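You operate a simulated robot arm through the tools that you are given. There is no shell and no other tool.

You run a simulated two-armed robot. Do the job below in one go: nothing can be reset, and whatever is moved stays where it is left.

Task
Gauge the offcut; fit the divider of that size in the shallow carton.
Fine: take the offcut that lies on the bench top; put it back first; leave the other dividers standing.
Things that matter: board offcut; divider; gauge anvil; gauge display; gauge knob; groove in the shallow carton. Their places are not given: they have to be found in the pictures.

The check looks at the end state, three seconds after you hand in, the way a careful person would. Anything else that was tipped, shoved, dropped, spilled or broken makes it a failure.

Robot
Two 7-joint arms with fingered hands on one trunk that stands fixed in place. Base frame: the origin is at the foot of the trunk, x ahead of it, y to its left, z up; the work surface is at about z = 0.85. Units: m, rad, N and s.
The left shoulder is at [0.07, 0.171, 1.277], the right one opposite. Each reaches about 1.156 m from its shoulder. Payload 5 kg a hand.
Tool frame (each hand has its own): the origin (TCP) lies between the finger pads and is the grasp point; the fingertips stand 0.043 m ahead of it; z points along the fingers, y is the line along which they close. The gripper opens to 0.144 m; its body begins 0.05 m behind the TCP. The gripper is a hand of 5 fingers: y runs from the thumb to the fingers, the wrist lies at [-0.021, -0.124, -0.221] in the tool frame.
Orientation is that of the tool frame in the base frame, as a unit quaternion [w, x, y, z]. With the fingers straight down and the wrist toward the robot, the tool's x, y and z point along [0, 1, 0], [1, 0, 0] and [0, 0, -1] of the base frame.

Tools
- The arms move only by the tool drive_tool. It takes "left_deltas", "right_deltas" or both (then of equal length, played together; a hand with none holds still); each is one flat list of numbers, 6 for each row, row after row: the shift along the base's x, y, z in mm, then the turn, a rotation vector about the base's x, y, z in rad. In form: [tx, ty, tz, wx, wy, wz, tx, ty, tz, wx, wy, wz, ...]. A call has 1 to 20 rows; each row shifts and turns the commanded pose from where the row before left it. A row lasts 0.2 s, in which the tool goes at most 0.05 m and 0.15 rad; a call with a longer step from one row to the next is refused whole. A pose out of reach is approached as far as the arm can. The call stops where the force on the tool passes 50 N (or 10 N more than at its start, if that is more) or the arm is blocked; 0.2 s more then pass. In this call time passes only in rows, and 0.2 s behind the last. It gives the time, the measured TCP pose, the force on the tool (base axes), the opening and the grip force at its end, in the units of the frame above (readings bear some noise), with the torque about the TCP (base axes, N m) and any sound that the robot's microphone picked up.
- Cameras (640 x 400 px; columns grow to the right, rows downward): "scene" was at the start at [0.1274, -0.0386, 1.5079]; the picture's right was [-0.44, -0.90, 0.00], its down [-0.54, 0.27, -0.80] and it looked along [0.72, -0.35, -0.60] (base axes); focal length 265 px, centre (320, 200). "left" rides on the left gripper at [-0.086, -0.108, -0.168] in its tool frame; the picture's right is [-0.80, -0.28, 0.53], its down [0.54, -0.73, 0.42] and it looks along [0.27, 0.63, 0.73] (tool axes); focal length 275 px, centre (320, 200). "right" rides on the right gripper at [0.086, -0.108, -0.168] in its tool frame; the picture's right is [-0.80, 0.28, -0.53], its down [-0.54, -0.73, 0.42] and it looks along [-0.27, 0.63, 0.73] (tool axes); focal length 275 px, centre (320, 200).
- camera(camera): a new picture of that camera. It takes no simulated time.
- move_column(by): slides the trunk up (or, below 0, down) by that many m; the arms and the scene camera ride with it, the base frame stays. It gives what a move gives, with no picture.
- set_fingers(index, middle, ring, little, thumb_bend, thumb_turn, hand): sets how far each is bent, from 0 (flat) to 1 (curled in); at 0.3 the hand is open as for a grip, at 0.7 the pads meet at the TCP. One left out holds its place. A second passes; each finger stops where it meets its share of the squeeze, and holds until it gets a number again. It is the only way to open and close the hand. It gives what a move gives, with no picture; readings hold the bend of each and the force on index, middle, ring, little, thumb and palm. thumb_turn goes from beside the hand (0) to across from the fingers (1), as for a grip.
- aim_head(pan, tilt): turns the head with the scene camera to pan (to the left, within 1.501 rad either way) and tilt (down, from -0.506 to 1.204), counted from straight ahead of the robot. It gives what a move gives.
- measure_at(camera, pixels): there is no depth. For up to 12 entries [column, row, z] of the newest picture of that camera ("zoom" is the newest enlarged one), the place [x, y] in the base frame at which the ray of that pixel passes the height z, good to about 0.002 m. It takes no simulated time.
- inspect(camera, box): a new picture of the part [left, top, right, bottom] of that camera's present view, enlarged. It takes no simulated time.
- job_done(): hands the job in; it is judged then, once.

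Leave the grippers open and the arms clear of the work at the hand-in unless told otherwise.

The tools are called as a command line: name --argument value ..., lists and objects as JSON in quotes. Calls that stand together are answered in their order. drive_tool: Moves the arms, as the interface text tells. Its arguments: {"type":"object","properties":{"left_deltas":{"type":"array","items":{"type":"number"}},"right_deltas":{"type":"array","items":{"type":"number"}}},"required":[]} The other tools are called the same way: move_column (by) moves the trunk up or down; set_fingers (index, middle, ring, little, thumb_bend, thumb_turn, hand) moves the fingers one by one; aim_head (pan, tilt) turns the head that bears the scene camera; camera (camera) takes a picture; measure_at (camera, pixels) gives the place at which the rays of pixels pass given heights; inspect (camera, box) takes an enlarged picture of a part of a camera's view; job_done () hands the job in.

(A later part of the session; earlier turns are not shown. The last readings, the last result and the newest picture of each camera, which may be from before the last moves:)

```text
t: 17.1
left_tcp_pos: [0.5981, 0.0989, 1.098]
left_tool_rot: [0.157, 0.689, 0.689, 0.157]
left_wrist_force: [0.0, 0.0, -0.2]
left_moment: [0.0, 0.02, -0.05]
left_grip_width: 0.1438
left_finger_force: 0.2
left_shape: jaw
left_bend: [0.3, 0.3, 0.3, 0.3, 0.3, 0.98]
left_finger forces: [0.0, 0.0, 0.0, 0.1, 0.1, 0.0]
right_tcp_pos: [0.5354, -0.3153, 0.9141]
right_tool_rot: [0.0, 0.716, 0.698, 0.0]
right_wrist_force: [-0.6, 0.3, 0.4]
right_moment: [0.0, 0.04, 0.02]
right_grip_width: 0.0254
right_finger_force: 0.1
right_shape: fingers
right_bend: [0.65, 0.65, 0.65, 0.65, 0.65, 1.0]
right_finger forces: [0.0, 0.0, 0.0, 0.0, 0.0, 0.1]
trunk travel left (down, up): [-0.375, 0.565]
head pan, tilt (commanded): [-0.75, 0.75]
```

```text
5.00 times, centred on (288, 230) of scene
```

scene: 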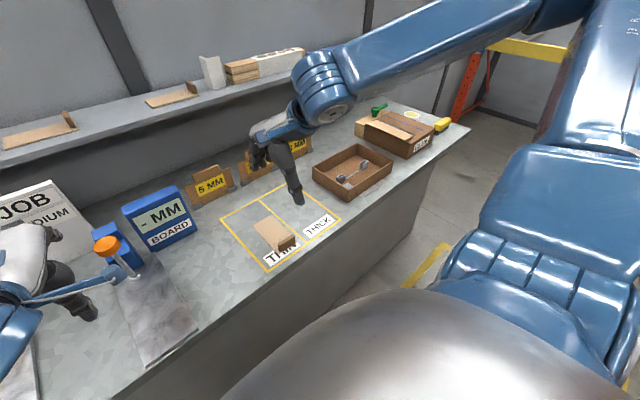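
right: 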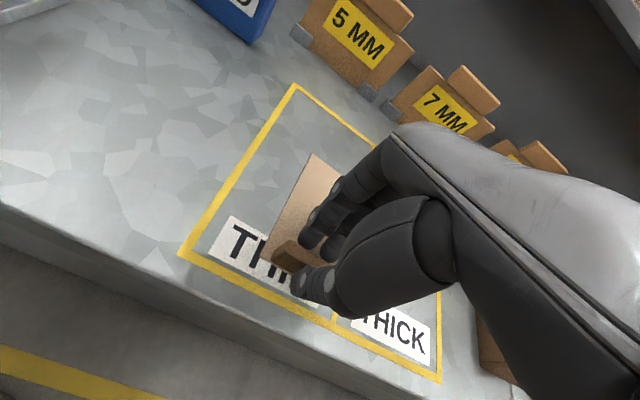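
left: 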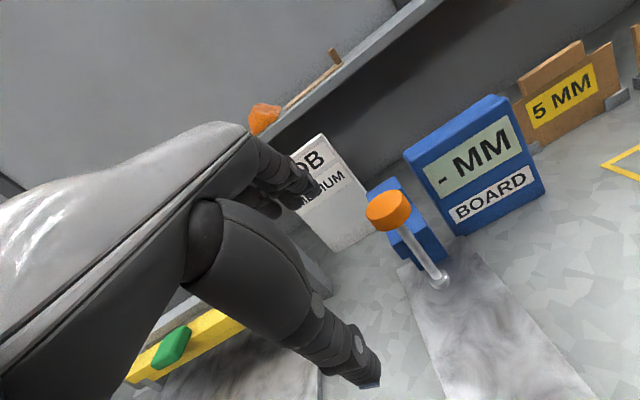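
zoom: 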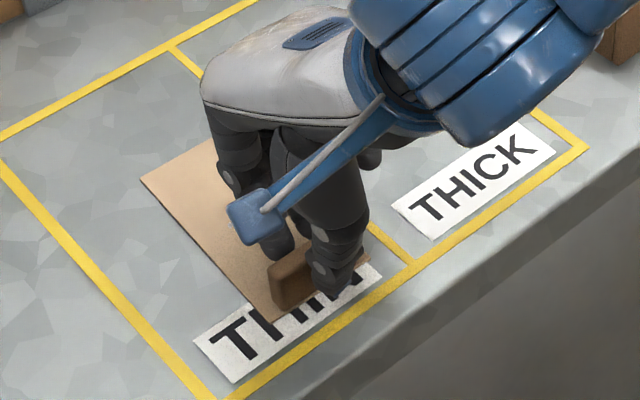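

Opening is 25 mm with no contact yet. I close further onto the block.

set_fingers --hand "right" --index 0.74 --middle 0.74 --ring 0.74 --little 0.74 --thumb_bend 0.74

camera --camera "right"

inspect --camera "scene" --box '[240, 190, 336, 270]'

```text
t: 18.1
left_tcp_pos: [0.5983, 0.1001, 1.0988]
left_tool_rot: [0.157, 0.69, 0.689, 0.157]
left_wrist_force: [0.6, -0.6, 0.8]
left_moment: [0.0, -0.01, 0.0]
left_grip_width: 0.1439
left_finger_force: 0.0
left_shape: jaw
left_bend: [0.3, 0.3, 0.3, 0.3, 0.3, 0.98]
left_finger forces: [0.0, 0.0, 0.0, 0.1, 0.0, 0.0]
right_tcp_pos: [0.5348, -0.3153, 0.9136]
right_tool_rot: [0.0, 0.716, 0.698, 0.0]
right_wrist_force: [-0.3, 0.5, 0.4]
right_moment: [0.0, 0.02, 0.01]
right_grip_width: 0.0156
right_finger_force: 14.9
right_shape: fingers
right_bend: [0.72, 0.72, 0.74, 0.74, 0.68, 1.0]
right_finger forces: [8.9, 6.6, 0.0, 0.1, 15.6, 0.1]
trunk travel left (down, up): [-0.375, 0.565]
head pan, tilt (commanded): [-0.75, 0.75]
```

```text
taken
```

right: 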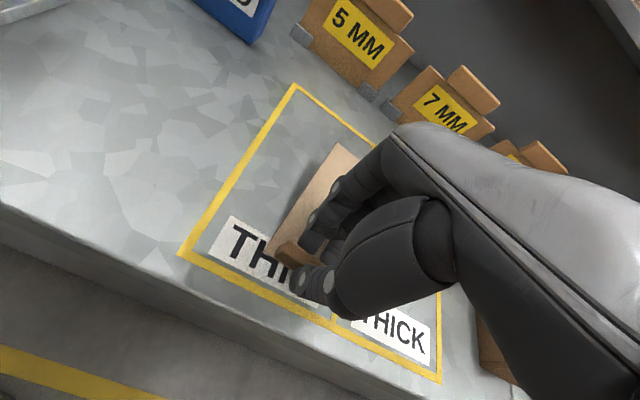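

```text
5.00 times, centred on (288, 230) of scene
```

zoom: 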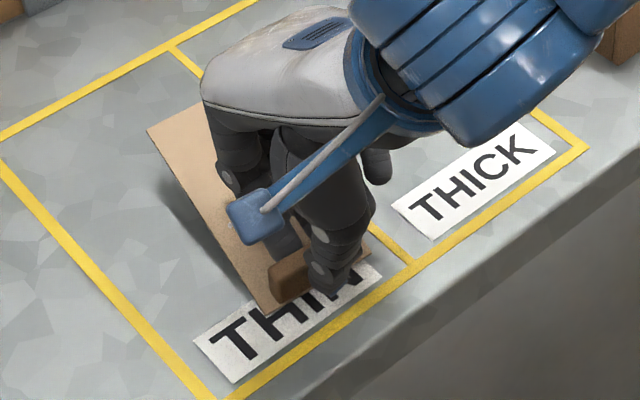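

The grip lifted the board's far end (it is tilted) and only index and middle touch — I am holding too high on the block. I open gently to re-grip lower.

set_fingers --hand "right" --index 0.7 --middle 0.7 --ring 0.7 --little 0.7 --thumb_bend 0.67

set_fingers --hand "right" --index 0.64 --middle 0.64 --ring 0.64 --little 0.64 --thumb_bend 0.64

inspect --camera "right" --box '[180, 130, 440, 400]'

inspect --camera "scene" --box '[240, 190, 336, 270]'

```text
t: 19.1
left_tcp_pos: [0.5988, 0.0985, 1.0984]
left_tool_rot: [0.157, 0.689, 0.69, 0.157]
left_wrist_force: [-0.4, 0.3, -0.3]
left_moment: [-0.01, 0.01, 0.0]
left_grip_width: 0.1435
left_finger_force: 0.1
left_shape: jaw
left_bend: [0.3, 0.3, 0.3, 0.3, 0.3, 0.98]
left_finger forces: [0.1, 0.0, 0.1, 0.0, 0.0, 0.0]
right_tcp_pos: [0.5361, -0.3164, 0.9131]
right_tool_rot: [0.0, 0.715, 0.699, 0.0]
right_wrist_force: [0.0, 0.9, -0.5]
right_moment: [0.01, 0.0, 0.0]
right_grip_width: 0.018
right_finger_force: 1.8
right_shape: fingers
right_bend: [0.69, 0.69, 0.7, 0.7, 0.65, 1.0]
right_finger forces: [1.2, 1.1, 0.1, 0.1, 2.3, 0.0]
trunk travel left (down, up): [-0.375, 0.565]
head pan, tilt (commanded): [-0.75, 0.75]
```

```text
t: 20.1
left_tcp_pos: [0.5988, 0.0986, 1.0983]
left_tool_rot: [0.157, 0.689, 0.689, 0.157]
left_wrist_force: [0.1, -0.3, -0.6]
left_moment: [-0.04, -0.05, 0.0]
left_grip_width: 0.1436
left_finger_force: 0.0
left_shape: jaw
left_bend: [0.3, 0.3, 0.3, 0.3, 0.3, 0.98]
left_finger forces: [0.1, 0.0, 0.0, 0.1, 0.0, 0.0]
right_tcp_pos: [0.5361, -0.3154, 0.9138]
right_tool_rot: [-0.001, 0.716, 0.698, 0.0]
right_wrist_force: [-0.4, 0.3, 0.3]
right_moment: [0.04, 0.01, 0.04]
right_grip_width: 0.028
right_finger_force: 0.1
right_shape: fingers
right_bend: [0.64, 0.64, 0.64, 0.64, 0.64, 1.0]
right_finger forces: [0.1, 0.0, 0.0, 0.0, 0.0, 0.0]
trunk travel left (down, up): [-0.375, 0.565]
head pan, tilt (commanded): [-0.75, 0.75]
```

```text
1.48 times, centred on (310, 265) of right
```

zoom: 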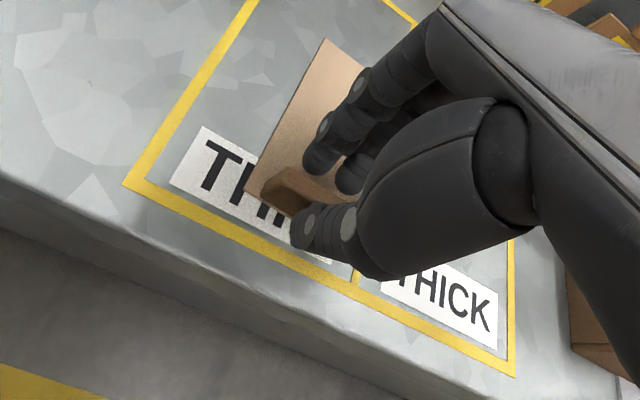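

```text
5.00 times, centred on (288, 230) of scene
```

zoom: 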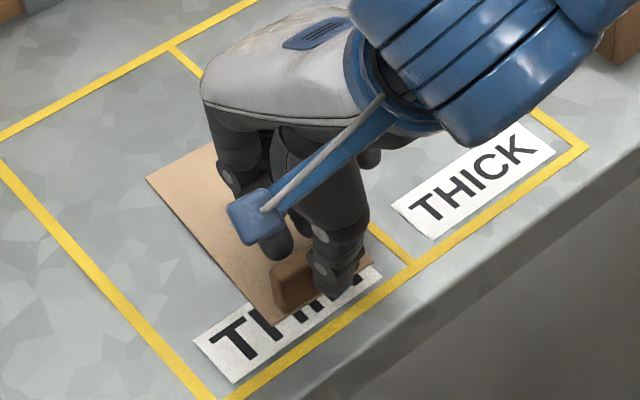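

The board lies flat again. I measure the index and thumb tip heights at this bend, to know how much lower I can go.

camera --camera "right"

measure_at --camera "right" --pixels '[[306, 246, 0.865], [306, 246, 0.875], [306, 246, 0.885], [296, 287, 0.865], [296, 287, 0.875], [296, 287, 0.885]]'

measure_at --camera "scene" --pixels '[[279.2, 242, 0.865], [279.2, 242, 0.875], [279.2, 242, 0.885], [292.5, 248.5, 0.865], [292.5, 248.5, 0.875], [292.5, 248.5, 0.885]]'

```text
taken
```

right: 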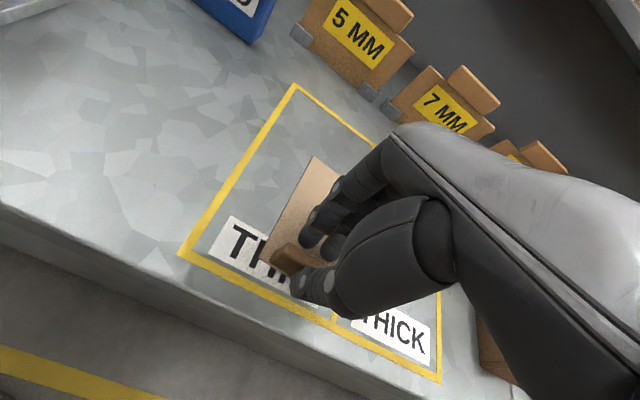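

```text
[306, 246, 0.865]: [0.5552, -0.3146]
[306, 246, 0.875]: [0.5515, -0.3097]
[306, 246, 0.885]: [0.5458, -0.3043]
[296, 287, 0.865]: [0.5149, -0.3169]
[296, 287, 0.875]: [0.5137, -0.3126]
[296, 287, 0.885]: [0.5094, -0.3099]
```

```text
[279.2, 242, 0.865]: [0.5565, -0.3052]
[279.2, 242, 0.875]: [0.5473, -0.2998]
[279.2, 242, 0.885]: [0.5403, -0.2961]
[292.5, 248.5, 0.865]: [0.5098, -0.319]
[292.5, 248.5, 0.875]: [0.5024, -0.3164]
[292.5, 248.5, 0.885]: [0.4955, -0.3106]
```

Tips are at about z 0.867. I close to 0.66 and then lower by about 8 mm so the pads sit on the lower part of the block.

drive_tool --right_deltas '[0, 2, -4, 0, 0, 0, 0, 2, -4, 0, 0, 0]'

set_fingers --hand "right" --index 0.68 --middle 0.68 --ring 0.68 --little 0.68 --thumb_bend 0.66

inspect --camera "right" --box '[220, 170, 400, 330]'

```text
t: 20.7
left_tcp_pos: [0.5988, 0.0993, 1.0983]
left_tool_rot: [0.157, 0.689, 0.69, 0.157]
left_wrist_force: [0.9, 0.3, 0.3]
left_moment: [0.01, -0.03, -0.01]
left_grip_width: 0.1439
left_finger_force: 0.1
left_shape: jaw
left_bend: [0.3, 0.3, 0.3, 0.3, 0.3, 0.98]
left_finger forces: [0.0, 0.0, 0.1, 0.0, 0.0, 0.1]
right_tcp_pos: [0.5366, -0.3108, 0.9051]
right_tool_rot: [0.0, 0.716, 0.698, 0.0]
right_wrist_force: [0.0, -0.4, 0.3]
right_moment: [-0.01, 0.0, 0.02]
right_grip_width: 0.0277
right_finger_force: 0.0
right_shape: fingers
right_bend: [0.64, 0.64, 0.64, 0.64, 0.64, 1.0]
right_finger forces: [0.0, 0.0, 0.0, 0.0, 0.1, 0.1]
trunk travel left (down, up): [-0.375, 0.565]
head pan, tilt (commanded): [-0.75, 0.75]
```

```text
t: 21.7
left_tcp_pos: [0.5986, 0.0993, 1.0991]
left_tool_rot: [0.157, 0.69, 0.689, 0.157]
left_wrist_force: [0.5, 0.6, 1.0]
left_moment: [0.01, 0.01, -0.02]
left_grip_width: 0.1437
left_finger_force: 0.1
left_shape: jaw
left_bend: [0.3, 0.3, 0.3, 0.3, 0.3, 0.98]
left_finger forces: [0.0, 0.0, 0.0, 0.1, 0.1, 0.0]
right_tcp_pos: [0.5357, -0.3116, 0.9054]
right_tool_rot: [-0.001, 0.715, 0.699, 0.0]
right_wrist_force: [-0.3, 0.1, 0.8]
right_moment: [0.02, -0.01, 0.0]
right_grip_width: 0.0198
right_finger_force: 0.3
right_shape: fingers
right_bend: [0.67, 0.68, 0.68, 0.68, 0.66, 1.0]
right_finger forces: [0.4, 0.0, 0.0, 0.0, 0.5, 0.1]
trunk travel left (down, up): [-0.375, 0.565]
head pan, tilt (commanded): [-0.75, 0.75]
```

```text
2.50 times, centred on (310, 250) of right
```

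zoom: 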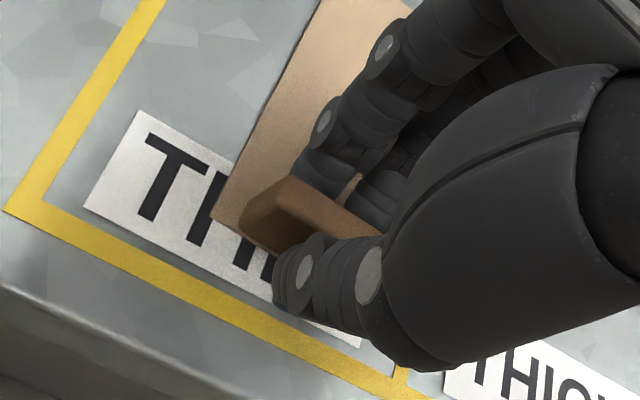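

Index and thumb just touch both sides of the block, lower down now. I close a little more.

set_fingers --hand "right" --index 0.72 --middle 0.72 --ring 0.72 --little 0.72 --thumb_bend 0.7

inspect --camera "right" --box '[220, 120, 400, 330]'

inspect --camera "scene" --box '[240, 190, 336, 270]'

```text
t: 22.7
left_tcp_pos: [0.5972, 0.0987, 1.0979]
left_tool_rot: [0.157, 0.689, 0.69, 0.159]
left_wrist_force: [0.3, -0.5, -1.2]
left_moment: [0.0, -0.01, 0.01]
left_grip_width: 0.1436
left_finger_force: 0.1
left_shape: jaw
left_bend: [0.3, 0.3, 0.3, 0.3, 0.3, 0.98]
left_finger forces: [0.1, 0.0, 0.0, 0.0, 0.0, 0.0]
right_tcp_pos: [0.5358, -0.3108, 0.9058]
right_tool_rot: [0.0, 0.716, 0.698, 0.0]
right_wrist_force: [-0.3, 0.3, 0.3]
right_moment: [0.01, -0.01, 0.02]
right_grip_width: 0.0166
right_finger_force: 7.6
right_shape: fingers
right_bend: [0.71, 0.71, 0.72, 0.72, 0.66, 1.0]
right_finger forces: [4.6, 2.8, 0.5, 0.1, 7.5, 0.1]
trunk travel left (down, up): [-0.375, 0.565]
head pan, tilt (commanded): [-0.75, 0.75]
```

```text
1.90 times, centred on (310, 225) of right
```

zoom: 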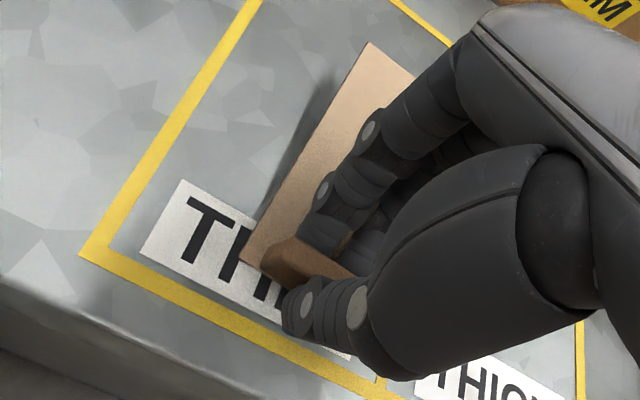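

```text
5.00 times, centred on (288, 230) of scene
```

zoom: 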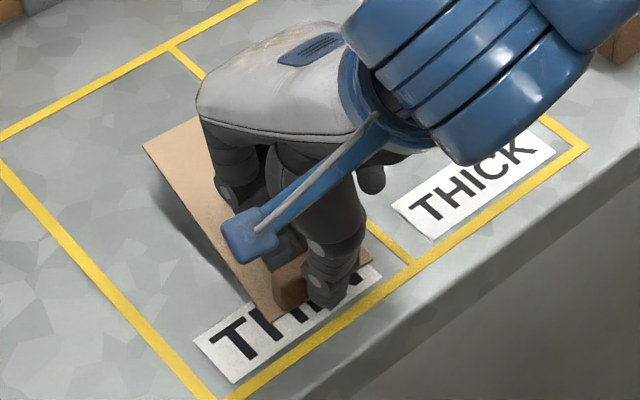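

The grip again raises the far end (about 10°), but it holds; I can level the board by tilting the hand after lifting. I firm the grip with the thumb, then lift slightly.

set_fingers --hand "right" --thumb_bend 0.74

drive_tool --right_deltas '[0, 0, 10, 0, 0, 0, 0, 0, 15, 0, 0, 0, 0, 0, 15, 0, 0, 0, 0, 0, 15, 0, 0, 0]'

camera --camera "right"

inspect --camera "scene" --box '[210, 150, 346, 270]'

```text
t: 23.7
left_tcp_pos: [0.5981, 0.0991, 1.0988]
left_tool_rot: [0.157, 0.69, 0.689, 0.157]
left_wrist_force: [0.0, 0.0, -0.8]
left_moment: [0.04, 0.01, -0.01]
left_grip_width: 0.1439
left_finger_force: 0.0
left_shape: jaw
left_bend: [0.3, 0.3, 0.3, 0.3, 0.3, 0.98]
left_finger forces: [0.0, 0.0, 0.1, 0.0, 0.1, 0.0]
right_tcp_pos: [0.536, -0.3125, 0.9062]
right_tool_rot: [0.0, 0.715, 0.699, 0.0]
right_wrist_force: [-0.4, 0.2, 0.9]
right_moment: [-0.02, 0.0, 0.04]
right_grip_width: 0.0162
right_finger_force: 12.7
right_shape: fingers
right_bend: [0.71, 0.71, 0.72, 0.72, 0.68, 1.0]
right_finger forces: [7.3, 4.3, 0.6, 0.0, 12.6, 0.0]
trunk travel left (down, up): [-0.375, 0.565]
head pan, tilt (commanded): [-0.75, 0.75]
```

```text
t: 24.7
left_tcp_pos: [0.5966, 0.0995, 1.098]
left_tool_rot: [0.157, 0.688, 0.69, 0.158]
left_wrist_force: [-0.1, 0.3, 0.9]
left_moment: [-0.01, 0.0, 0.01]
left_grip_width: 0.1439
left_finger_force: 0.0
left_shape: jaw
left_bend: [0.3, 0.3, 0.3, 0.3, 0.3, 0.98]
left_finger forces: [0.0, 0.0, 0.0, 0.0, 0.0, 0.0]
right_tcp_pos: [0.5353, -0.3111, 0.9621]
right_tool_rot: [0.0, 0.715, 0.699, 0.0]
right_wrist_force: [-0.7, 0.4, -0.1]
right_moment: [-0.03, 0.04, 0.01]
right_grip_width: 0.016
right_finger_force: 12.4
right_shape: fingers
right_bend: [0.71, 0.71, 0.72, 0.72, 0.68, 1.0]
right_finger forces: [7.4, 4.4, 0.6, 0.0, 12.6, 0.0]
trunk travel left (down, up): [-0.375, 0.565]
head pan, tilt (commanded): [-0.75, 0.75]
```

```text
taken
```

right: 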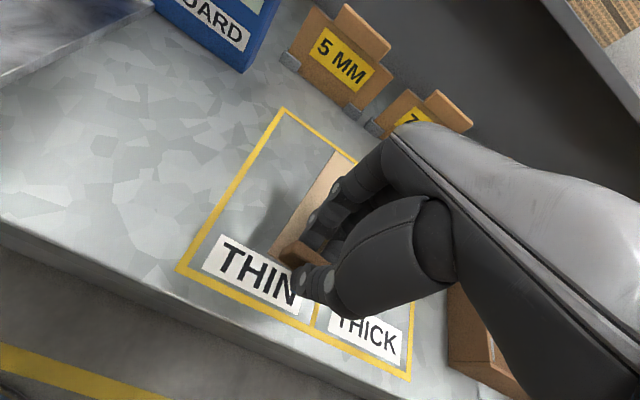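

```text
3.33 times, centred on (278, 210) of scene
```

zoom: 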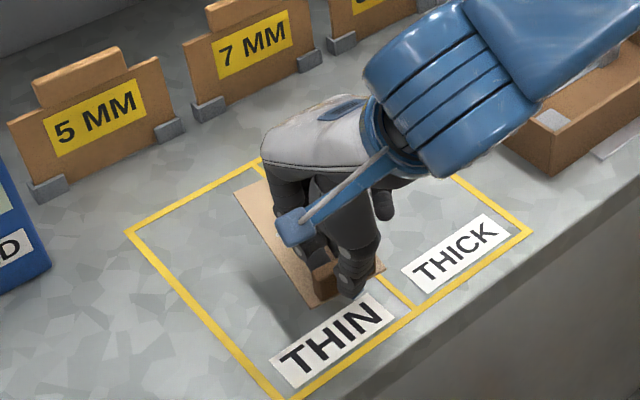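

The offcut is lifted. I measure its visible corners (near-left (276.5,242), near-right (297,231), far-left (252.5,208)) at several heights to find its tilt.

measure_at --camera "scene" --pixels '[[276.5, 242.1, 0.905], [276.5, 242.1, 0.915], [296.9, 231, 0.905], [296.9, 231, 0.915], [252.5, 207.9, 0.91], [252.5, 207.9, 0.92], [252.5, 207.9, 0.93], [252.5, 207.9, 0.94], [252.5, 207.9, 0.95], [252.5, 207.9, 0.96]]'

measure_at --camera "right" --pixels '[[334, 150, 0.91], [334, 150, 0.92], [334, 150, 0.93], [334, 150, 0.94], [334, 150, 0.95], [270, 254, 0.9], [270, 254, 0.91], [270, 254, 0.92]]'

```text
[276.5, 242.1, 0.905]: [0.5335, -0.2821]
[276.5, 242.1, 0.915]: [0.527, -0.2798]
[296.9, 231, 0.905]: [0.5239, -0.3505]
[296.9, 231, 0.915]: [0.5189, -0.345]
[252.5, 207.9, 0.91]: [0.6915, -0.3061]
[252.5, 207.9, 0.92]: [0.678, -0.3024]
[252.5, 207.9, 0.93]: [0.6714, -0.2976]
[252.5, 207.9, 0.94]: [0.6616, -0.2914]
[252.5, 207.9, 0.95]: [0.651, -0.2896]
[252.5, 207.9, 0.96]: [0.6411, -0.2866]
```

```text
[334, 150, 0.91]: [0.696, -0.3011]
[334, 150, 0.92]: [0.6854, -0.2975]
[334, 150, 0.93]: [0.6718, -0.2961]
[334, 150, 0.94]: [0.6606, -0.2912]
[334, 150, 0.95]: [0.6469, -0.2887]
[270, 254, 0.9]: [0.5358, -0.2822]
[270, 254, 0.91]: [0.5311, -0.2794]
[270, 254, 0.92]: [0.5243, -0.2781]
```

The board is held with its far end ~18 mm high and yawed about −0.13 rad. Before carrying it to the gauge, I move the left hand out of the way (up, then left) and straighten it.

drive_tool --left_deltas '[0, 0, 30, 0, 0, 0, 0, 0, 30, 0, 0, 0, 5, 20, 20, 0, 0.0562, 0, 5, 35, 0, 0, 0.0562, 0, 5, 35, 0, 0, 0.0562, 0, 5, 35, 0, 0, 0.0562, 0, 5, 35, 0, 0, 0.0562, 0, 5, 35, 0, 0, 0.0562, 0, 5, 35, 0, 0, 0.0562, 0, 5, 35, 0, 0, 0.0562, 0]'

aim_head --pan -0.2 --tilt 0.75

camera --camera "scene"

camera --camera "left"

```text
t: 26.1
left_tcp_pos: [0.6364, 0.2698, 1.1398]
left_tool_rot: [0.04, 0.679, 0.722, 0.128]
left_wrist_force: [0.3, 0.3, 0.3]
left_moment: [-0.02, 0.02, -0.03]
left_grip_width: 0.1439
left_finger_force: 0.1
left_shape: jaw
left_bend: [0.3, 0.3, 0.3, 0.3, 0.3, 0.98]
left_finger forces: [0.1, 0.0, 0.0, 0.0, 0.0, 0.1]
left hand out of reach, approached as far as the arm can: row 5, 6, 7
right_tcp_pos: [0.5356, -0.3102, 0.961]
right_tool_rot: [0.001, 0.716, 0.698, 0.0]
right_wrist_force: [1.1, -0.2, -0.2]
right_moment: [0.04, 0.03, 0.02]
right_grip_width: 0.0165
right_finger_force: 12.6
right_shape: fingers
right_bend: [0.71, 0.71, 0.72, 0.72, 0.68, 1.0]
right_finger forces: [7.4, 4.4, 0.6, 0.0, 12.5, 0.0]
trunk travel left (down, up): [-0.375, 0.565]
head pan, tilt (commanded): [-0.75, 0.75]
stopped in row 7 (left hand): the arm was blocked; the commanded pose is now the measured one
```

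```text
t: 27.1
left_tcp_pos: [0.6337, 0.2676, 1.1401]
left_tool_rot: [0.038, 0.679, 0.722, 0.129]
left_wrist_force: [0.2, 0.3, -0.1]
left_moment: [-0.04, 0.03, 0.04]
left_grip_width: 0.1436
left_finger_force: 0.1
left_shape: jaw
left_bend: [0.3, 0.3, 0.3, 0.3, 0.3, 0.98]
left_finger forces: [0.0, 0.0, 0.0, 0.0, 0.1, 0.1]
right_tcp_pos: [0.5346, -0.3114, 0.9608]
right_tool_rot: [0.0, 0.716, 0.699, 0.001]
right_wrist_force: [-0.5, -0.5, -0.1]
right_moment: [0.02, -0.02, -0.03]
right_grip_width: 0.0161
right_finger_force: 12.1
right_shape: fingers
right_bend: [0.71, 0.71, 0.72, 0.72, 0.68, 1.0]
right_finger forces: [7.4, 4.4, 0.6, 0.0, 12.5, 0.1]
trunk travel left (down, up): [-0.375, 0.565]
head pan, tilt (commanded): [-0.201, 0.75]
```

```text
taken
```

scene: 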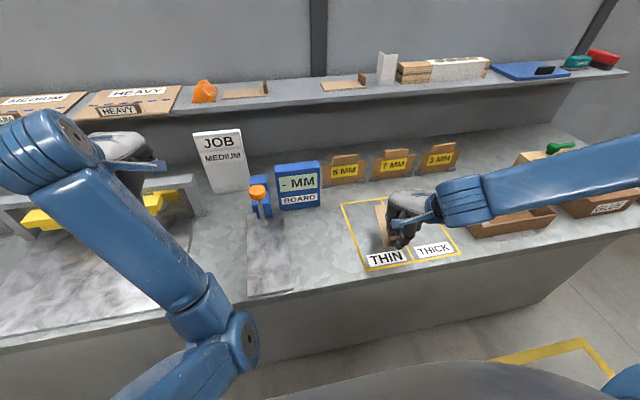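

```text
taken
```

left: 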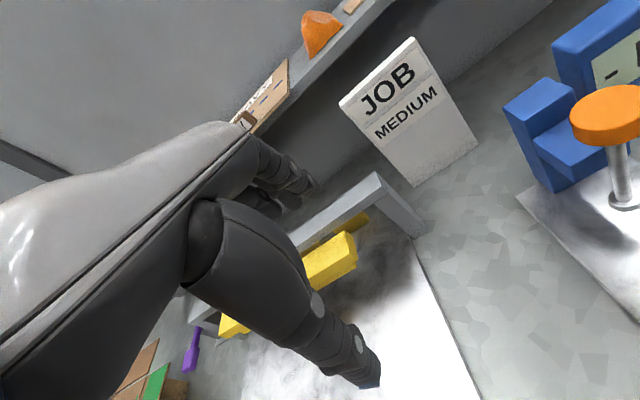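

The left arm stopped as blocked, likely near a joint limit or its elbow by the body. I check where the elbow is from pixel (235,340), and zoom there.

measure_at --camera "scene" --pixels '[[235, 340, 0.95], [235, 340, 1.05], [235, 340, 1.15], [150, 230, 1.1], [150, 230, 1.2], [55, 150, 1.2], [258, 190, 1.04], [263, 228, 0.905]]'

inspect --camera "scene" --box '[100, 200, 320, 400]'

```text
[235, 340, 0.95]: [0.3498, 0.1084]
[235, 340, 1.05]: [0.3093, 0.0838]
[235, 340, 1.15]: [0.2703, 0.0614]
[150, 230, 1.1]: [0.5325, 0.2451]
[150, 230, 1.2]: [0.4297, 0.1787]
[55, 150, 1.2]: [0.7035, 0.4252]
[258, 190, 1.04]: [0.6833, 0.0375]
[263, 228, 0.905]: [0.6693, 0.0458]
```

```text
2.00 times, centred on (210, 300) of scene
```

zoom: 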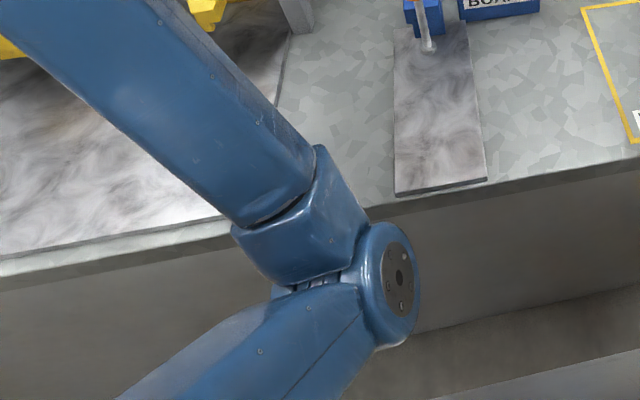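

The left elbow is tucked close to the body. I move the left hand forward, outward and up to a roomier place and straighten it.

drive_tool --left_deltas '[20, 5, 20, -0.0225, 0.0383, -0.0075, 20, 10, 20, -0.0225, 0.0383, -0.0075, 20, 15, 20, -0.0225, 0.0383, -0.0075, 20, 15, 20, -0.0225, 0.0383, -0.0075, 20, 15, 20, -0.0225, 0.0383, -0.0075, 20, 15, 20, -0.0225, 0.0383, -0.0075]'

camera --camera "scene"

```text
t: 28.4
left_tcp_pos: [0.7688, 0.3429, 1.2506]
left_tool_rot: [0.005, 0.702, 0.712, -0.001]
left_wrist_force: [-0.4, 0.2, 0.0]
left_moment: [-0.02, 0.0, 0.0]
left_grip_width: 0.1436
left_finger_force: 0.0
left_shape: jaw
left_bend: [0.3, 0.3, 0.3, 0.3, 0.3, 0.98]
left_finger forces: [0.0, 0.1, 0.1, 0.0, 0.0, 0.1]
left hand out of reach, approached as far as the arm can: row 2, 3, 4
right_tcp_pos: [0.5363, -0.3105, 0.9616]
right_tool_rot: [0.001, 0.716, 0.699, -0.001]
right_wrist_force: [-0.1, 0.5, 0.0]
right_moment: [-0.01, 0.0, -0.01]
right_grip_width: 0.016
right_finger_force: 12.5
right_shape: fingers
right_bend: [0.71, 0.71, 0.72, 0.72, 0.68, 1.0]
right_finger forces: [7.3, 4.4, 0.5, 0.0, 12.5, 0.0]
trunk travel left (down, up): [-0.375, 0.565]
head pan, tilt (commanded): [-0.201, 0.75]
```

```text
taken
```

scene: 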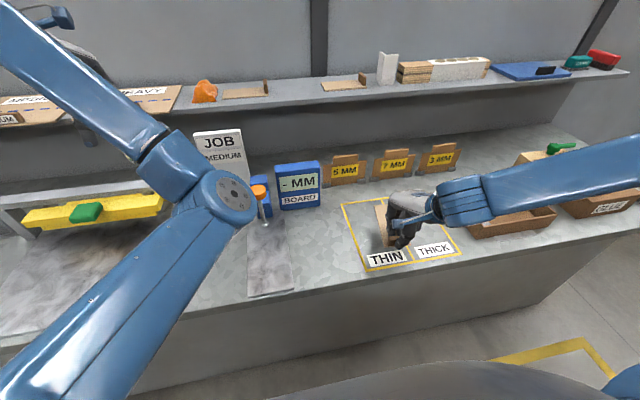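

I check where the left elbow (225,195) is, so the right arm won't meet it.

measure_at --camera "scene" --pixels '[[225, 195, 1.05], [225, 195, 1.1], [225, 195, 1.15], [225, 195, 1.2], [225, 195, 1.25], [225, 195, 1.3]]'

```text
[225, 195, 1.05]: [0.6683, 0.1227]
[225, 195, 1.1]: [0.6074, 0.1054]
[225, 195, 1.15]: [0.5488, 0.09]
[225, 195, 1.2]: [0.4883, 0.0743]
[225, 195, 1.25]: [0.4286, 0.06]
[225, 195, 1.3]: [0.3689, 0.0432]
```

The left elbow sits at about (0.46, 0.07, 1.22), right where the right wrist will have to be. I turn the left hand outward and move it left so the elbow swings away.

drive_tool --left_deltas '[-10, 25, 0, 0, 0, 0.1, -10, 25, 0, 0, 0, 0.1, -10, 25, 0, 0, 0, 0.1, -10, 25, 0, 0, 0, 0.1, -10, 25, 0, 0, 0, 0.1, -10, 25, 0, 0, 0, 0.1, -10, 25, 0, 0, 0, 0.1, -10, 25, 0, 0, 0, 0.1]'

camera --camera "scene"

```text
t: 30.2
left_tcp_pos: [0.6887, 0.5443, 1.2511]
left_tool_rot: [0.005, 0.369, 0.929, 0.002]
left_wrist_force: [-0.5, 0.4, 0.2]
left_moment: [-0.04, 0.0, 0.02]
left_grip_width: 0.144
left_finger_force: 0.1
left_shape: jaw
left_bend: [0.3, 0.3, 0.3, 0.3, 0.3, 0.98]
left_finger forces: [0.0, 0.0, 0.1, 0.0, 0.1, 0.0]
right_tcp_pos: [0.5353, -0.3111, 0.9612]
right_tool_rot: [0.001, 0.716, 0.698, -0.001]
right_wrist_force: [-0.4, -0.4, 0.3]
right_moment: [-0.01, 0.0, -0.01]
right_grip_width: 0.016
right_finger_force: 13.6
right_shape: fingers
right_bend: [0.71, 0.71, 0.72, 0.72, 0.68, 1.0]
right_finger forces: [7.5, 4.4, 0.6, 0.0, 12.5, 0.1]
trunk travel left (down, up): [-0.375, 0.565]
head pan, tilt (commanded): [-0.201, 0.75]
```

```text
taken
```

scene: 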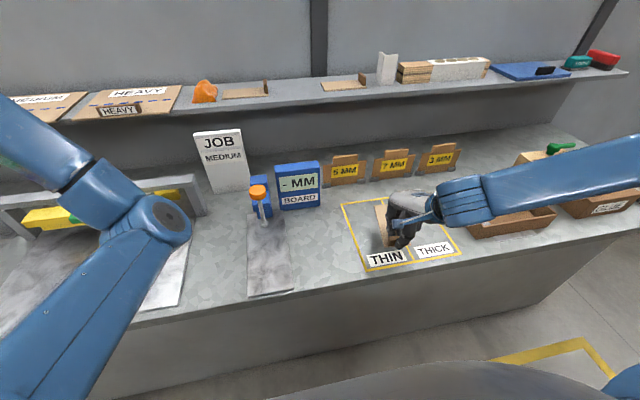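

The elbow swung left. A few more rows of the same to gain room.

drive_tool --left_deltas '[-10, 20, 0, 0, 0, 0.08, -10, 20, 0, 0, 0, 0.08, -10, 20, 0, 0, 0, 0.08, -10, 20, 0, 0, 0, 0.08, -10, 20, 0, 0, 0, 0.08]'

camera --camera "scene"

measure_at --camera "scene" --pixels '[[277, 207, 0.85], [318, 206, 0.85], [277, 207, 0.86], [318, 206, 0.86], [248, 225, 0.86], [289, 222, 0.86], [248, 296, 0.86], [294, 292, 0.86]]'

inspect --camera "scene" --box '[230, 160, 340, 310]'

```text
t: 31.4
left_tcp_pos: [0.6361, 0.645, 1.2495]
left_tool_rot: [0.004, 0.177, 0.984, 0.003]
left_wrist_force: [0.6, -0.7, 0.1]
left_moment: [-0.02, 0.05, 0.0]
left_grip_width: 0.1436
left_finger_force: 0.0
left_shape: jaw
left_bend: [0.3, 0.3, 0.3, 0.3, 0.3, 0.98]
left_finger forces: [0.0, 0.1, 0.0, 0.0, 0.0, 0.0]
right_tcp_pos: [0.5347, -0.3107, 0.9615]
right_tool_rot: [0.001, 0.716, 0.698, 0.0]
right_wrist_force: [-0.5, 0.1, -0.3]
right_moment: [0.0, 0.02, 0.03]
right_grip_width: 0.0163
right_finger_force: 12.5
right_shape: fingers
right_bend: [0.71, 0.71, 0.72, 0.72, 0.68, 1.0]
right_finger forces: [7.5, 4.4, 0.5, 0.1, 12.6, 0.0]
trunk travel left (down, up): [-0.375, 0.565]
head pan, tilt (commanded): [-0.201, 0.75]
```

```text
taken
```

scene: 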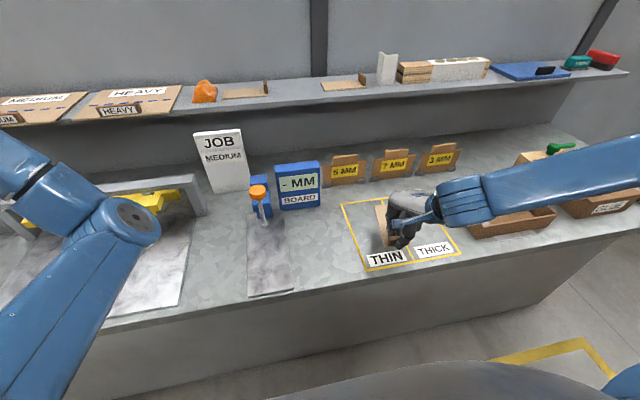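

```text
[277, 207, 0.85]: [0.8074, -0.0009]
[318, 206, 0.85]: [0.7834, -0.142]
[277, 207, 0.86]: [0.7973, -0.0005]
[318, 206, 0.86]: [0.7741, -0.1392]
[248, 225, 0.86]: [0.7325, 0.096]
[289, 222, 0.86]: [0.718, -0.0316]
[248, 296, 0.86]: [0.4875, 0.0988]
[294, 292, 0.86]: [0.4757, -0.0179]
```

```text
2.67 times, centred on (285, 235) of scene
```

zoom: 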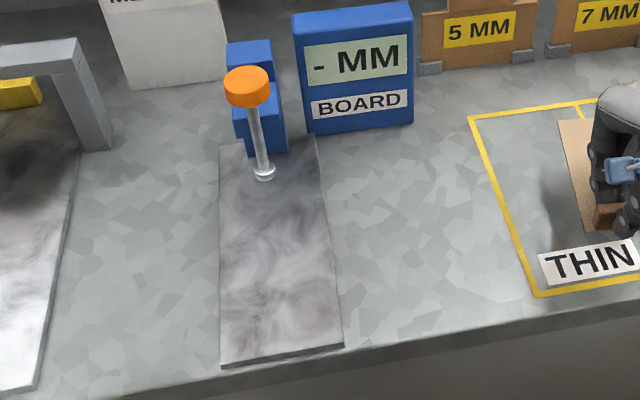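

The path is clear now: the slab lies at x 0.48–0.79, y −0.02–0.10, the display's face stands at x≈0.79. I carry the board toward the gauge's right side, levelling (pitch +0.12) and squaring (yaw +0.13) it on the way.

drive_tool --right_deltas '[7.75, 30, 0, 0, 0.015, 0.01625, 7.75, 30, 0, 0, 0.015, 0.01625, 7.75, 30, 0, 0, 0.015, 0.01625, 7.75, 30, 0, 0, 0.015, 0.01625, 7.75, 30, 0, 0, 0.015, 0.01625, 7.75, 30, 0, 0, 0.015, 0.01625, 7.75, 30, 0, 0, 0.015, 0.01625, 7.75, 20, 0, 0, 0.015, 0.01625]'

camera --camera "right"

camera --camera "scene"

inspect --camera "scene" --box '[230, 160, 390, 300]'

```text
t: 33.2
left_tcp_pos: [0.637, 0.645, 1.2485]
left_tool_rot: [0.004, 0.177, 0.984, 0.003]
left_wrist_force: [0.1, 0.1, -0.3]
left_moment: [-0.03, 0.01, 0.03]
left_grip_width: 0.1439
left_finger_force: 0.0
left_shape: jaw
left_bend: [0.3, 0.3, 0.3, 0.3, 0.3, 0.98]
left_finger forces: [0.1, 0.0, 0.1, 0.0, 0.1, 0.0]
right_tcp_pos: [0.5974, -0.0857, 0.9632]
right_tool_rot: [-0.043, 0.667, 0.743, -0.042]
right_wrist_force: [-1.1, -0.2, -0.4]
right_moment: [0.0, 0.03, 0.01]
right_grip_width: 0.0162
right_finger_force: 12.5
right_shape: fingers
right_bend: [0.71, 0.71, 0.72, 0.72, 0.68, 1.0]
right_finger forces: [7.5, 4.4, 0.6, 0.0, 12.5, 0.0]
right hand out of reach, approached as far as the arm can: row 8
trunk travel left (down, up): [-0.375, 0.565]
head pan, tilt (commanded): [-0.201, 0.75]
```

```text
taken
```

right: 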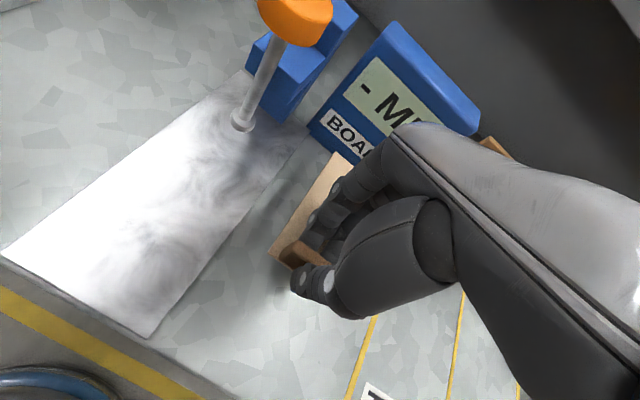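

```text
taken
```

scene: 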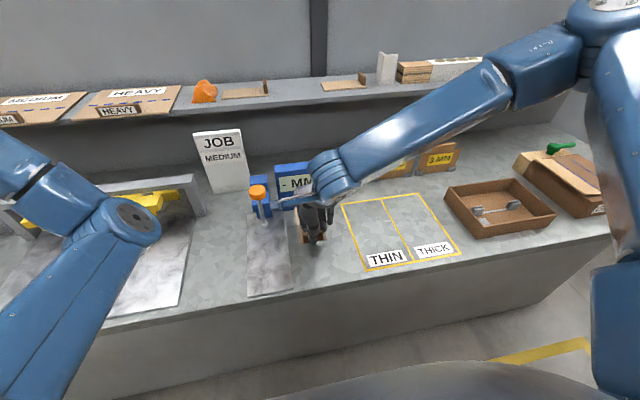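

```text
2.86 times, centred on (310, 230) of scene
```

zoom: 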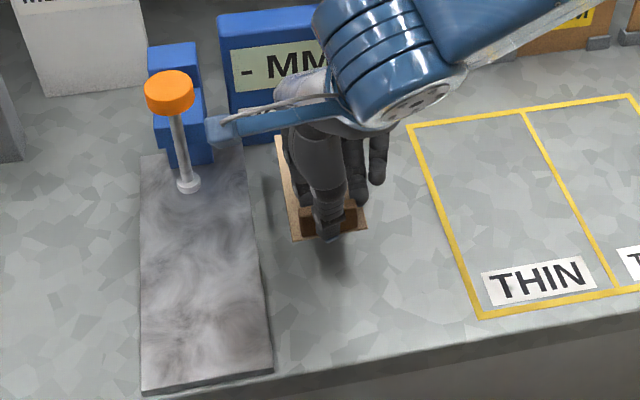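

The board hangs level-looking to the right of the slab. I measure its corners from both cameras to verify level and height.

measure_at --camera "scene" --pixels '[[295, 208.3, 0.9], [295, 208.3, 0.91], [295, 208.3, 0.92], [299.5, 244.3, 0.9], [299.5, 244.3, 0.91], [299.5, 244.3, 0.92], [326.4, 240.5, 0.91]]'

measure_at --camera "right" --pixels '[[337, 152, 0.9], [337, 152, 0.91], [337, 152, 0.92], [268, 253, 0.9], [268, 253, 0.91], [268, 253, 0.92]]'

inspect --camera "right" --box '[220, 100, 400, 310]'

```text
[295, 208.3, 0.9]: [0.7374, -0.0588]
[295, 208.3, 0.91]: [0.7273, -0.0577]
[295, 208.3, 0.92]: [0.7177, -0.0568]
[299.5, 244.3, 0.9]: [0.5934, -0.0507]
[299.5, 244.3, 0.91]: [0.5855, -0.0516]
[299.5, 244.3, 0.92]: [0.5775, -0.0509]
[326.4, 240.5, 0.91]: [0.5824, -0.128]
```

```text
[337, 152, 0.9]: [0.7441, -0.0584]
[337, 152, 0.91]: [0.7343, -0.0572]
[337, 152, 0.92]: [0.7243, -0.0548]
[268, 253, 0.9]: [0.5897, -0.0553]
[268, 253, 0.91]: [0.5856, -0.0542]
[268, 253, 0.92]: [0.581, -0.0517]
```

```text
1.90 times, centred on (310, 205) of right
```

zoom: 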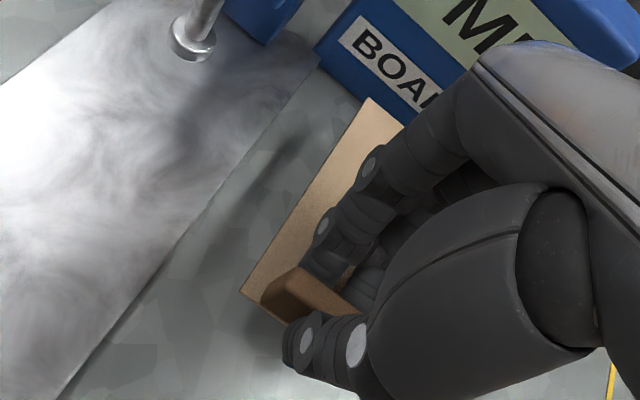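

The board is level now. For easier reach I will come in diagonally: I turn the hand by +0.45 rad and pull back slightly while still to the right of the slab.

drive_tool --right_deltas '[-5, 0, 0, 0, 0, 0.1125, -5, 0, 0, 0, 0, 0.1125, -5, 0, 0, 0, 0, 0.1125, -5, 0, 0, 0, 0, 0.1125]'

camera --camera "right"

inspect --camera "scene" --box '[230, 160, 390, 300]'

```text
t: 34.2
left_tcp_pos: [0.6357, 0.6437, 1.25]
left_tool_rot: [0.005, 0.176, 0.984, 0.004]
left_wrist_force: [0.2, 0.3, -0.5]
left_moment: [0.01, 0.0, 0.0]
left_grip_width: 0.1443
left_finger_force: 0.1
left_shape: jaw
left_bend: [0.3, 0.3, 0.3, 0.3, 0.3, 0.98]
left_finger forces: [0.0, 0.0, 0.0, 0.0, 0.0, 0.0]
right_tcp_pos: [0.5777, -0.0859, 0.9625]
right_tool_rot: [-0.031, 0.484, 0.873, -0.051]
right_wrist_force: [0.4, -0.7, 0.5]
right_moment: [-0.03, 0.0, 0.01]
right_grip_width: 0.0159
right_finger_force: 12.6
right_shape: fingers
right_bend: [0.71, 0.71, 0.72, 0.72, 0.68, 1.0]
right_finger forces: [7.3, 4.4, 0.6, 0.1, 12.3, 0.0]
trunk travel left (down, up): [-0.375, 0.565]
head pan, tilt (commanded): [-0.201, 0.75]
```

```text
taken
```

right: 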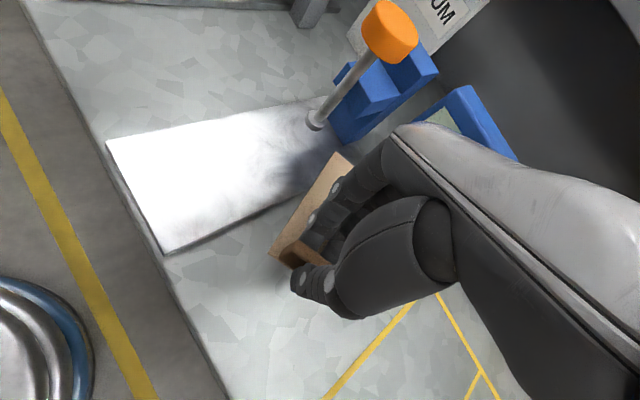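

```text
2.86 times, centred on (310, 230) of scene
```

zoom: 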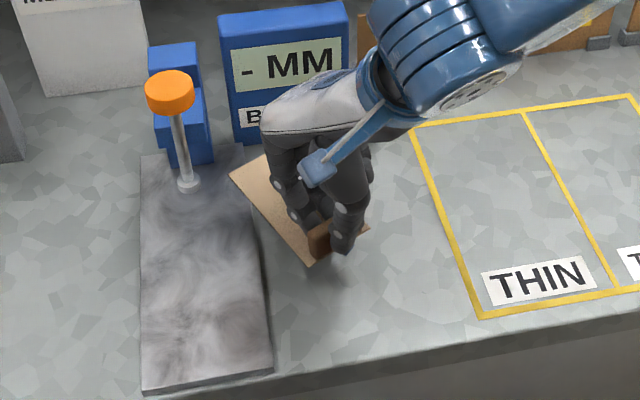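

I lower to board height ≈0.88 (between slab and foot) and slide halfway toward the spindle.

drive_tool --right_deltas '[0, 0, -10, 0, 0, 0, 0, 0, -10, 0, 0, 0, 0, 0, -10, 0, 0, 0, 0, 10, 0, 0, 0, 0, 0, 10, 0, 0, 0, 0, 0, 10, 0, 0, 0, 0, 0, 10, 0, 0, 0, 0]'

camera --camera "right"

inspect --camera "scene" --box '[230, 170, 350, 275]'

```text
t: 35.9
left_tcp_pos: [0.6365, 0.6446, 1.2488]
left_tool_rot: [0.004, 0.176, 0.984, 0.003]
left_wrist_force: [-0.7, -1.3, 0.6]
left_moment: [-0.03, 0.01, 0.0]
left_grip_width: 0.1441
left_finger_force: 0.0
left_shape: jaw
left_bend: [0.3, 0.3, 0.3, 0.3, 0.3, 0.98]
left_finger forces: [0.1, 0.1, 0.0, 0.0, 0.1, 0.1]
right_tcp_pos: [0.5738, -0.0614, 0.9439]
right_tool_rot: [-0.032, 0.485, 0.872, -0.051]
right_wrist_force: [0.3, 0.1, -0.5]
right_moment: [-0.02, 0.02, 0.02]
right_grip_width: 0.0161
right_finger_force: 12.4
right_shape: fingers
right_bend: [0.71, 0.71, 0.72, 0.72, 0.68, 1.0]
right_finger forces: [7.4, 4.4, 0.6, 0.1, 12.4, 0.0]
right hand out of reach, approached as far as the arm can: row 5, 6, 7
trunk travel left (down, up): [-0.375, 0.565]
head pan, tilt (commanded): [-0.201, 0.75]
```

```text
taken
```

right: 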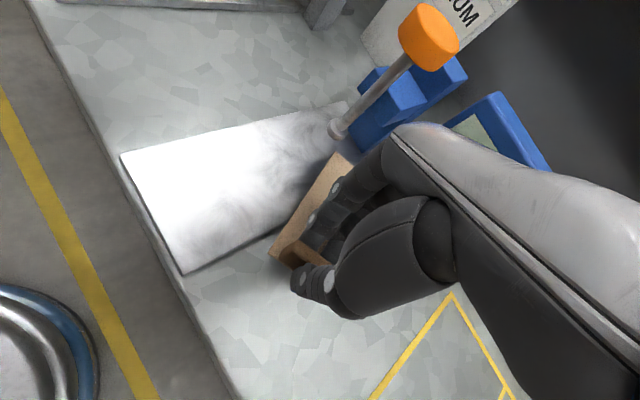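

```text
3.81 times, centred on (290, 222) of scene
```

zoom: 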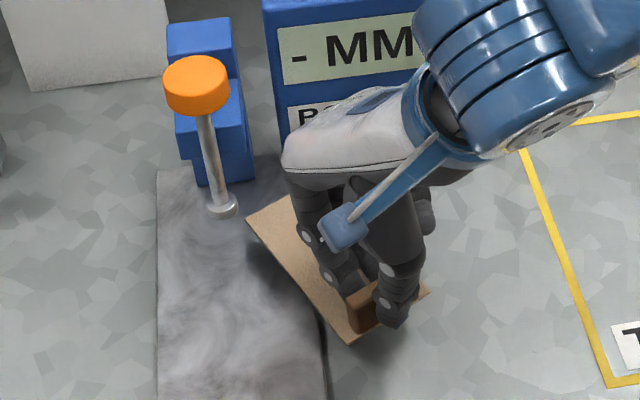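

The arm nears a limit at this yaw. A more diagonal approach should help: I add +0.35 rad yaw while moving slightly forward.

drive_tool --right_deltas '[7, 0, 0, 0, 0, 0.0875, 7, 0, 0, 0, 0, 0.0875, 7, 0, 0, 0, 0, 0.0875, 7, 0, 0, 0, 0, 0.0875]'

camera --camera "right"

inspect --camera "scene" --box '[230, 170, 350, 275]'

```text
t: 36.9
left_tcp_pos: [0.6364, 0.6437, 1.249]
left_tool_rot: [0.004, 0.176, 0.984, 0.003]
left_wrist_force: [0.1, 0.5, 0.0]
left_moment: [0.02, 0.04, -0.02]
left_grip_width: 0.144
left_finger_force: 0.1
left_shape: jaw
left_bend: [0.3, 0.3, 0.3, 0.3, 0.3, 0.98]
left_finger forces: [0.1, 0.0, 0.0, 0.0, 0.0, 0.0]
right_tcp_pos: [0.6021, -0.0603, 0.9429]
right_tool_rot: [-0.021, 0.325, 0.944, -0.057]
right_wrist_force: [-1.1, 0.0, -0.3]
right_moment: [0.0, 0.02, 0.0]
right_grip_width: 0.016
right_finger_force: 12.4
right_shape: fingers
right_bend: [0.71, 0.71, 0.72, 0.72, 0.68, 1.0]
right_finger forces: [7.2, 4.4, 0.7, 0.1, 12.4, 0.0]
trunk travel left (down, up): [-0.375, 0.565]
head pan, tilt (commanded): [-0.201, 0.75]
```

```text
taken
```

right: 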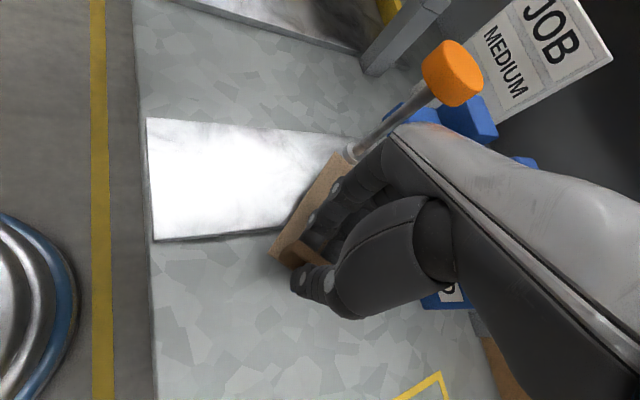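

```text
3.81 times, centred on (290, 222) of scene
```

zoom: 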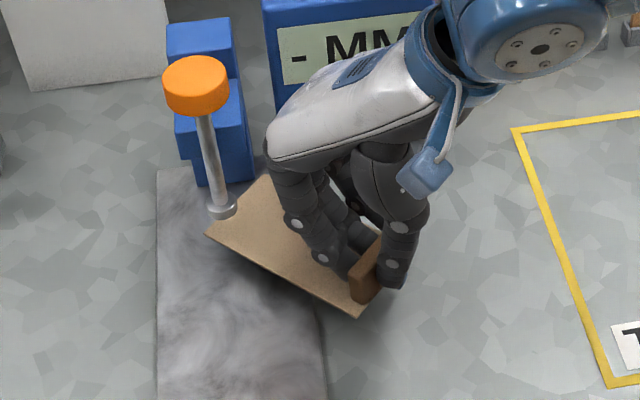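

The commanded pose follows the clipped one; now the board reaches under the foot at its corner. I slide +25 mm in y to bring the foot over the board's centreline.

drive_tool --right_deltas '[0, 8, 0, 0, 0, 0, 0, 8, 0, 0, 0, 0, 0, 9, 0, 0, 0, 0]'

inspect --camera "scene" --box '[230, 170, 350, 275]'

inspect --camera "right" --box '[220, 90, 440, 310]'

```text
t: 37.6
left_tcp_pos: [0.6357, 0.6441, 1.2504]
left_tool_rot: [0.004, 0.176, 0.984, 0.003]
left_wrist_force: [0.4, -0.3, -0.4]
left_moment: [-0.01, 0.01, -0.01]
left_grip_width: 0.1441
left_finger_force: 0.0
left_shape: jaw
left_bend: [0.3, 0.3, 0.3, 0.3, 0.3, 0.98]
left_finger forces: [0.0, 0.0, 0.0, 0.0, 0.0, 0.0]
right_tcp_pos: [0.5995, -0.0471, 0.953]
right_tool_rot: [-0.022, 0.325, 0.944, -0.055]
right_wrist_force: [-0.6, -0.4, 0.1]
right_moment: [-0.04, 0.01, 0.0]
right_grip_width: 0.0162
right_finger_force: 12.4
right_shape: fingers
right_bend: [0.71, 0.71, 0.72, 0.72, 0.68, 1.0]
right_finger forces: [7.4, 4.4, 0.7, 0.0, 12.4, 0.1]
right hand out of reach, approached as far as the arm can: row 2, 3
trunk travel left (down, up): [-0.375, 0.565]
head pan, tilt (commanded): [-0.201, 0.75]
```

```text
3.81 times, centred on (290, 222) of scene
```

zoom: 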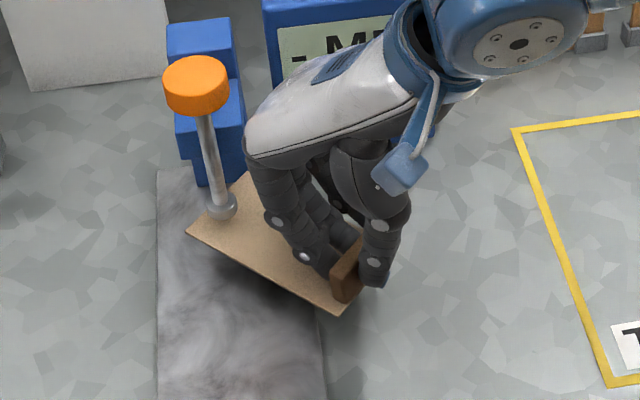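

```text
1.82 times, centred on (330, 200) of right
```

zoom: 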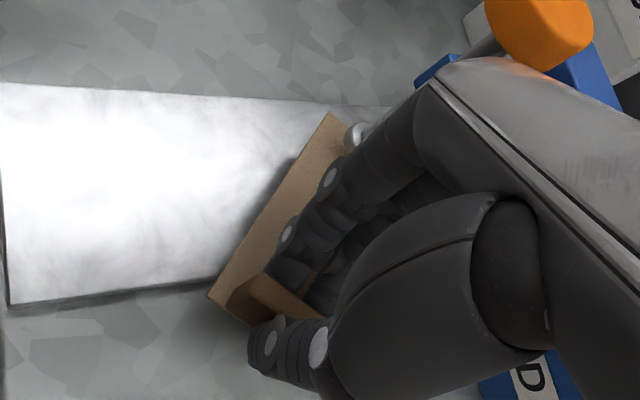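

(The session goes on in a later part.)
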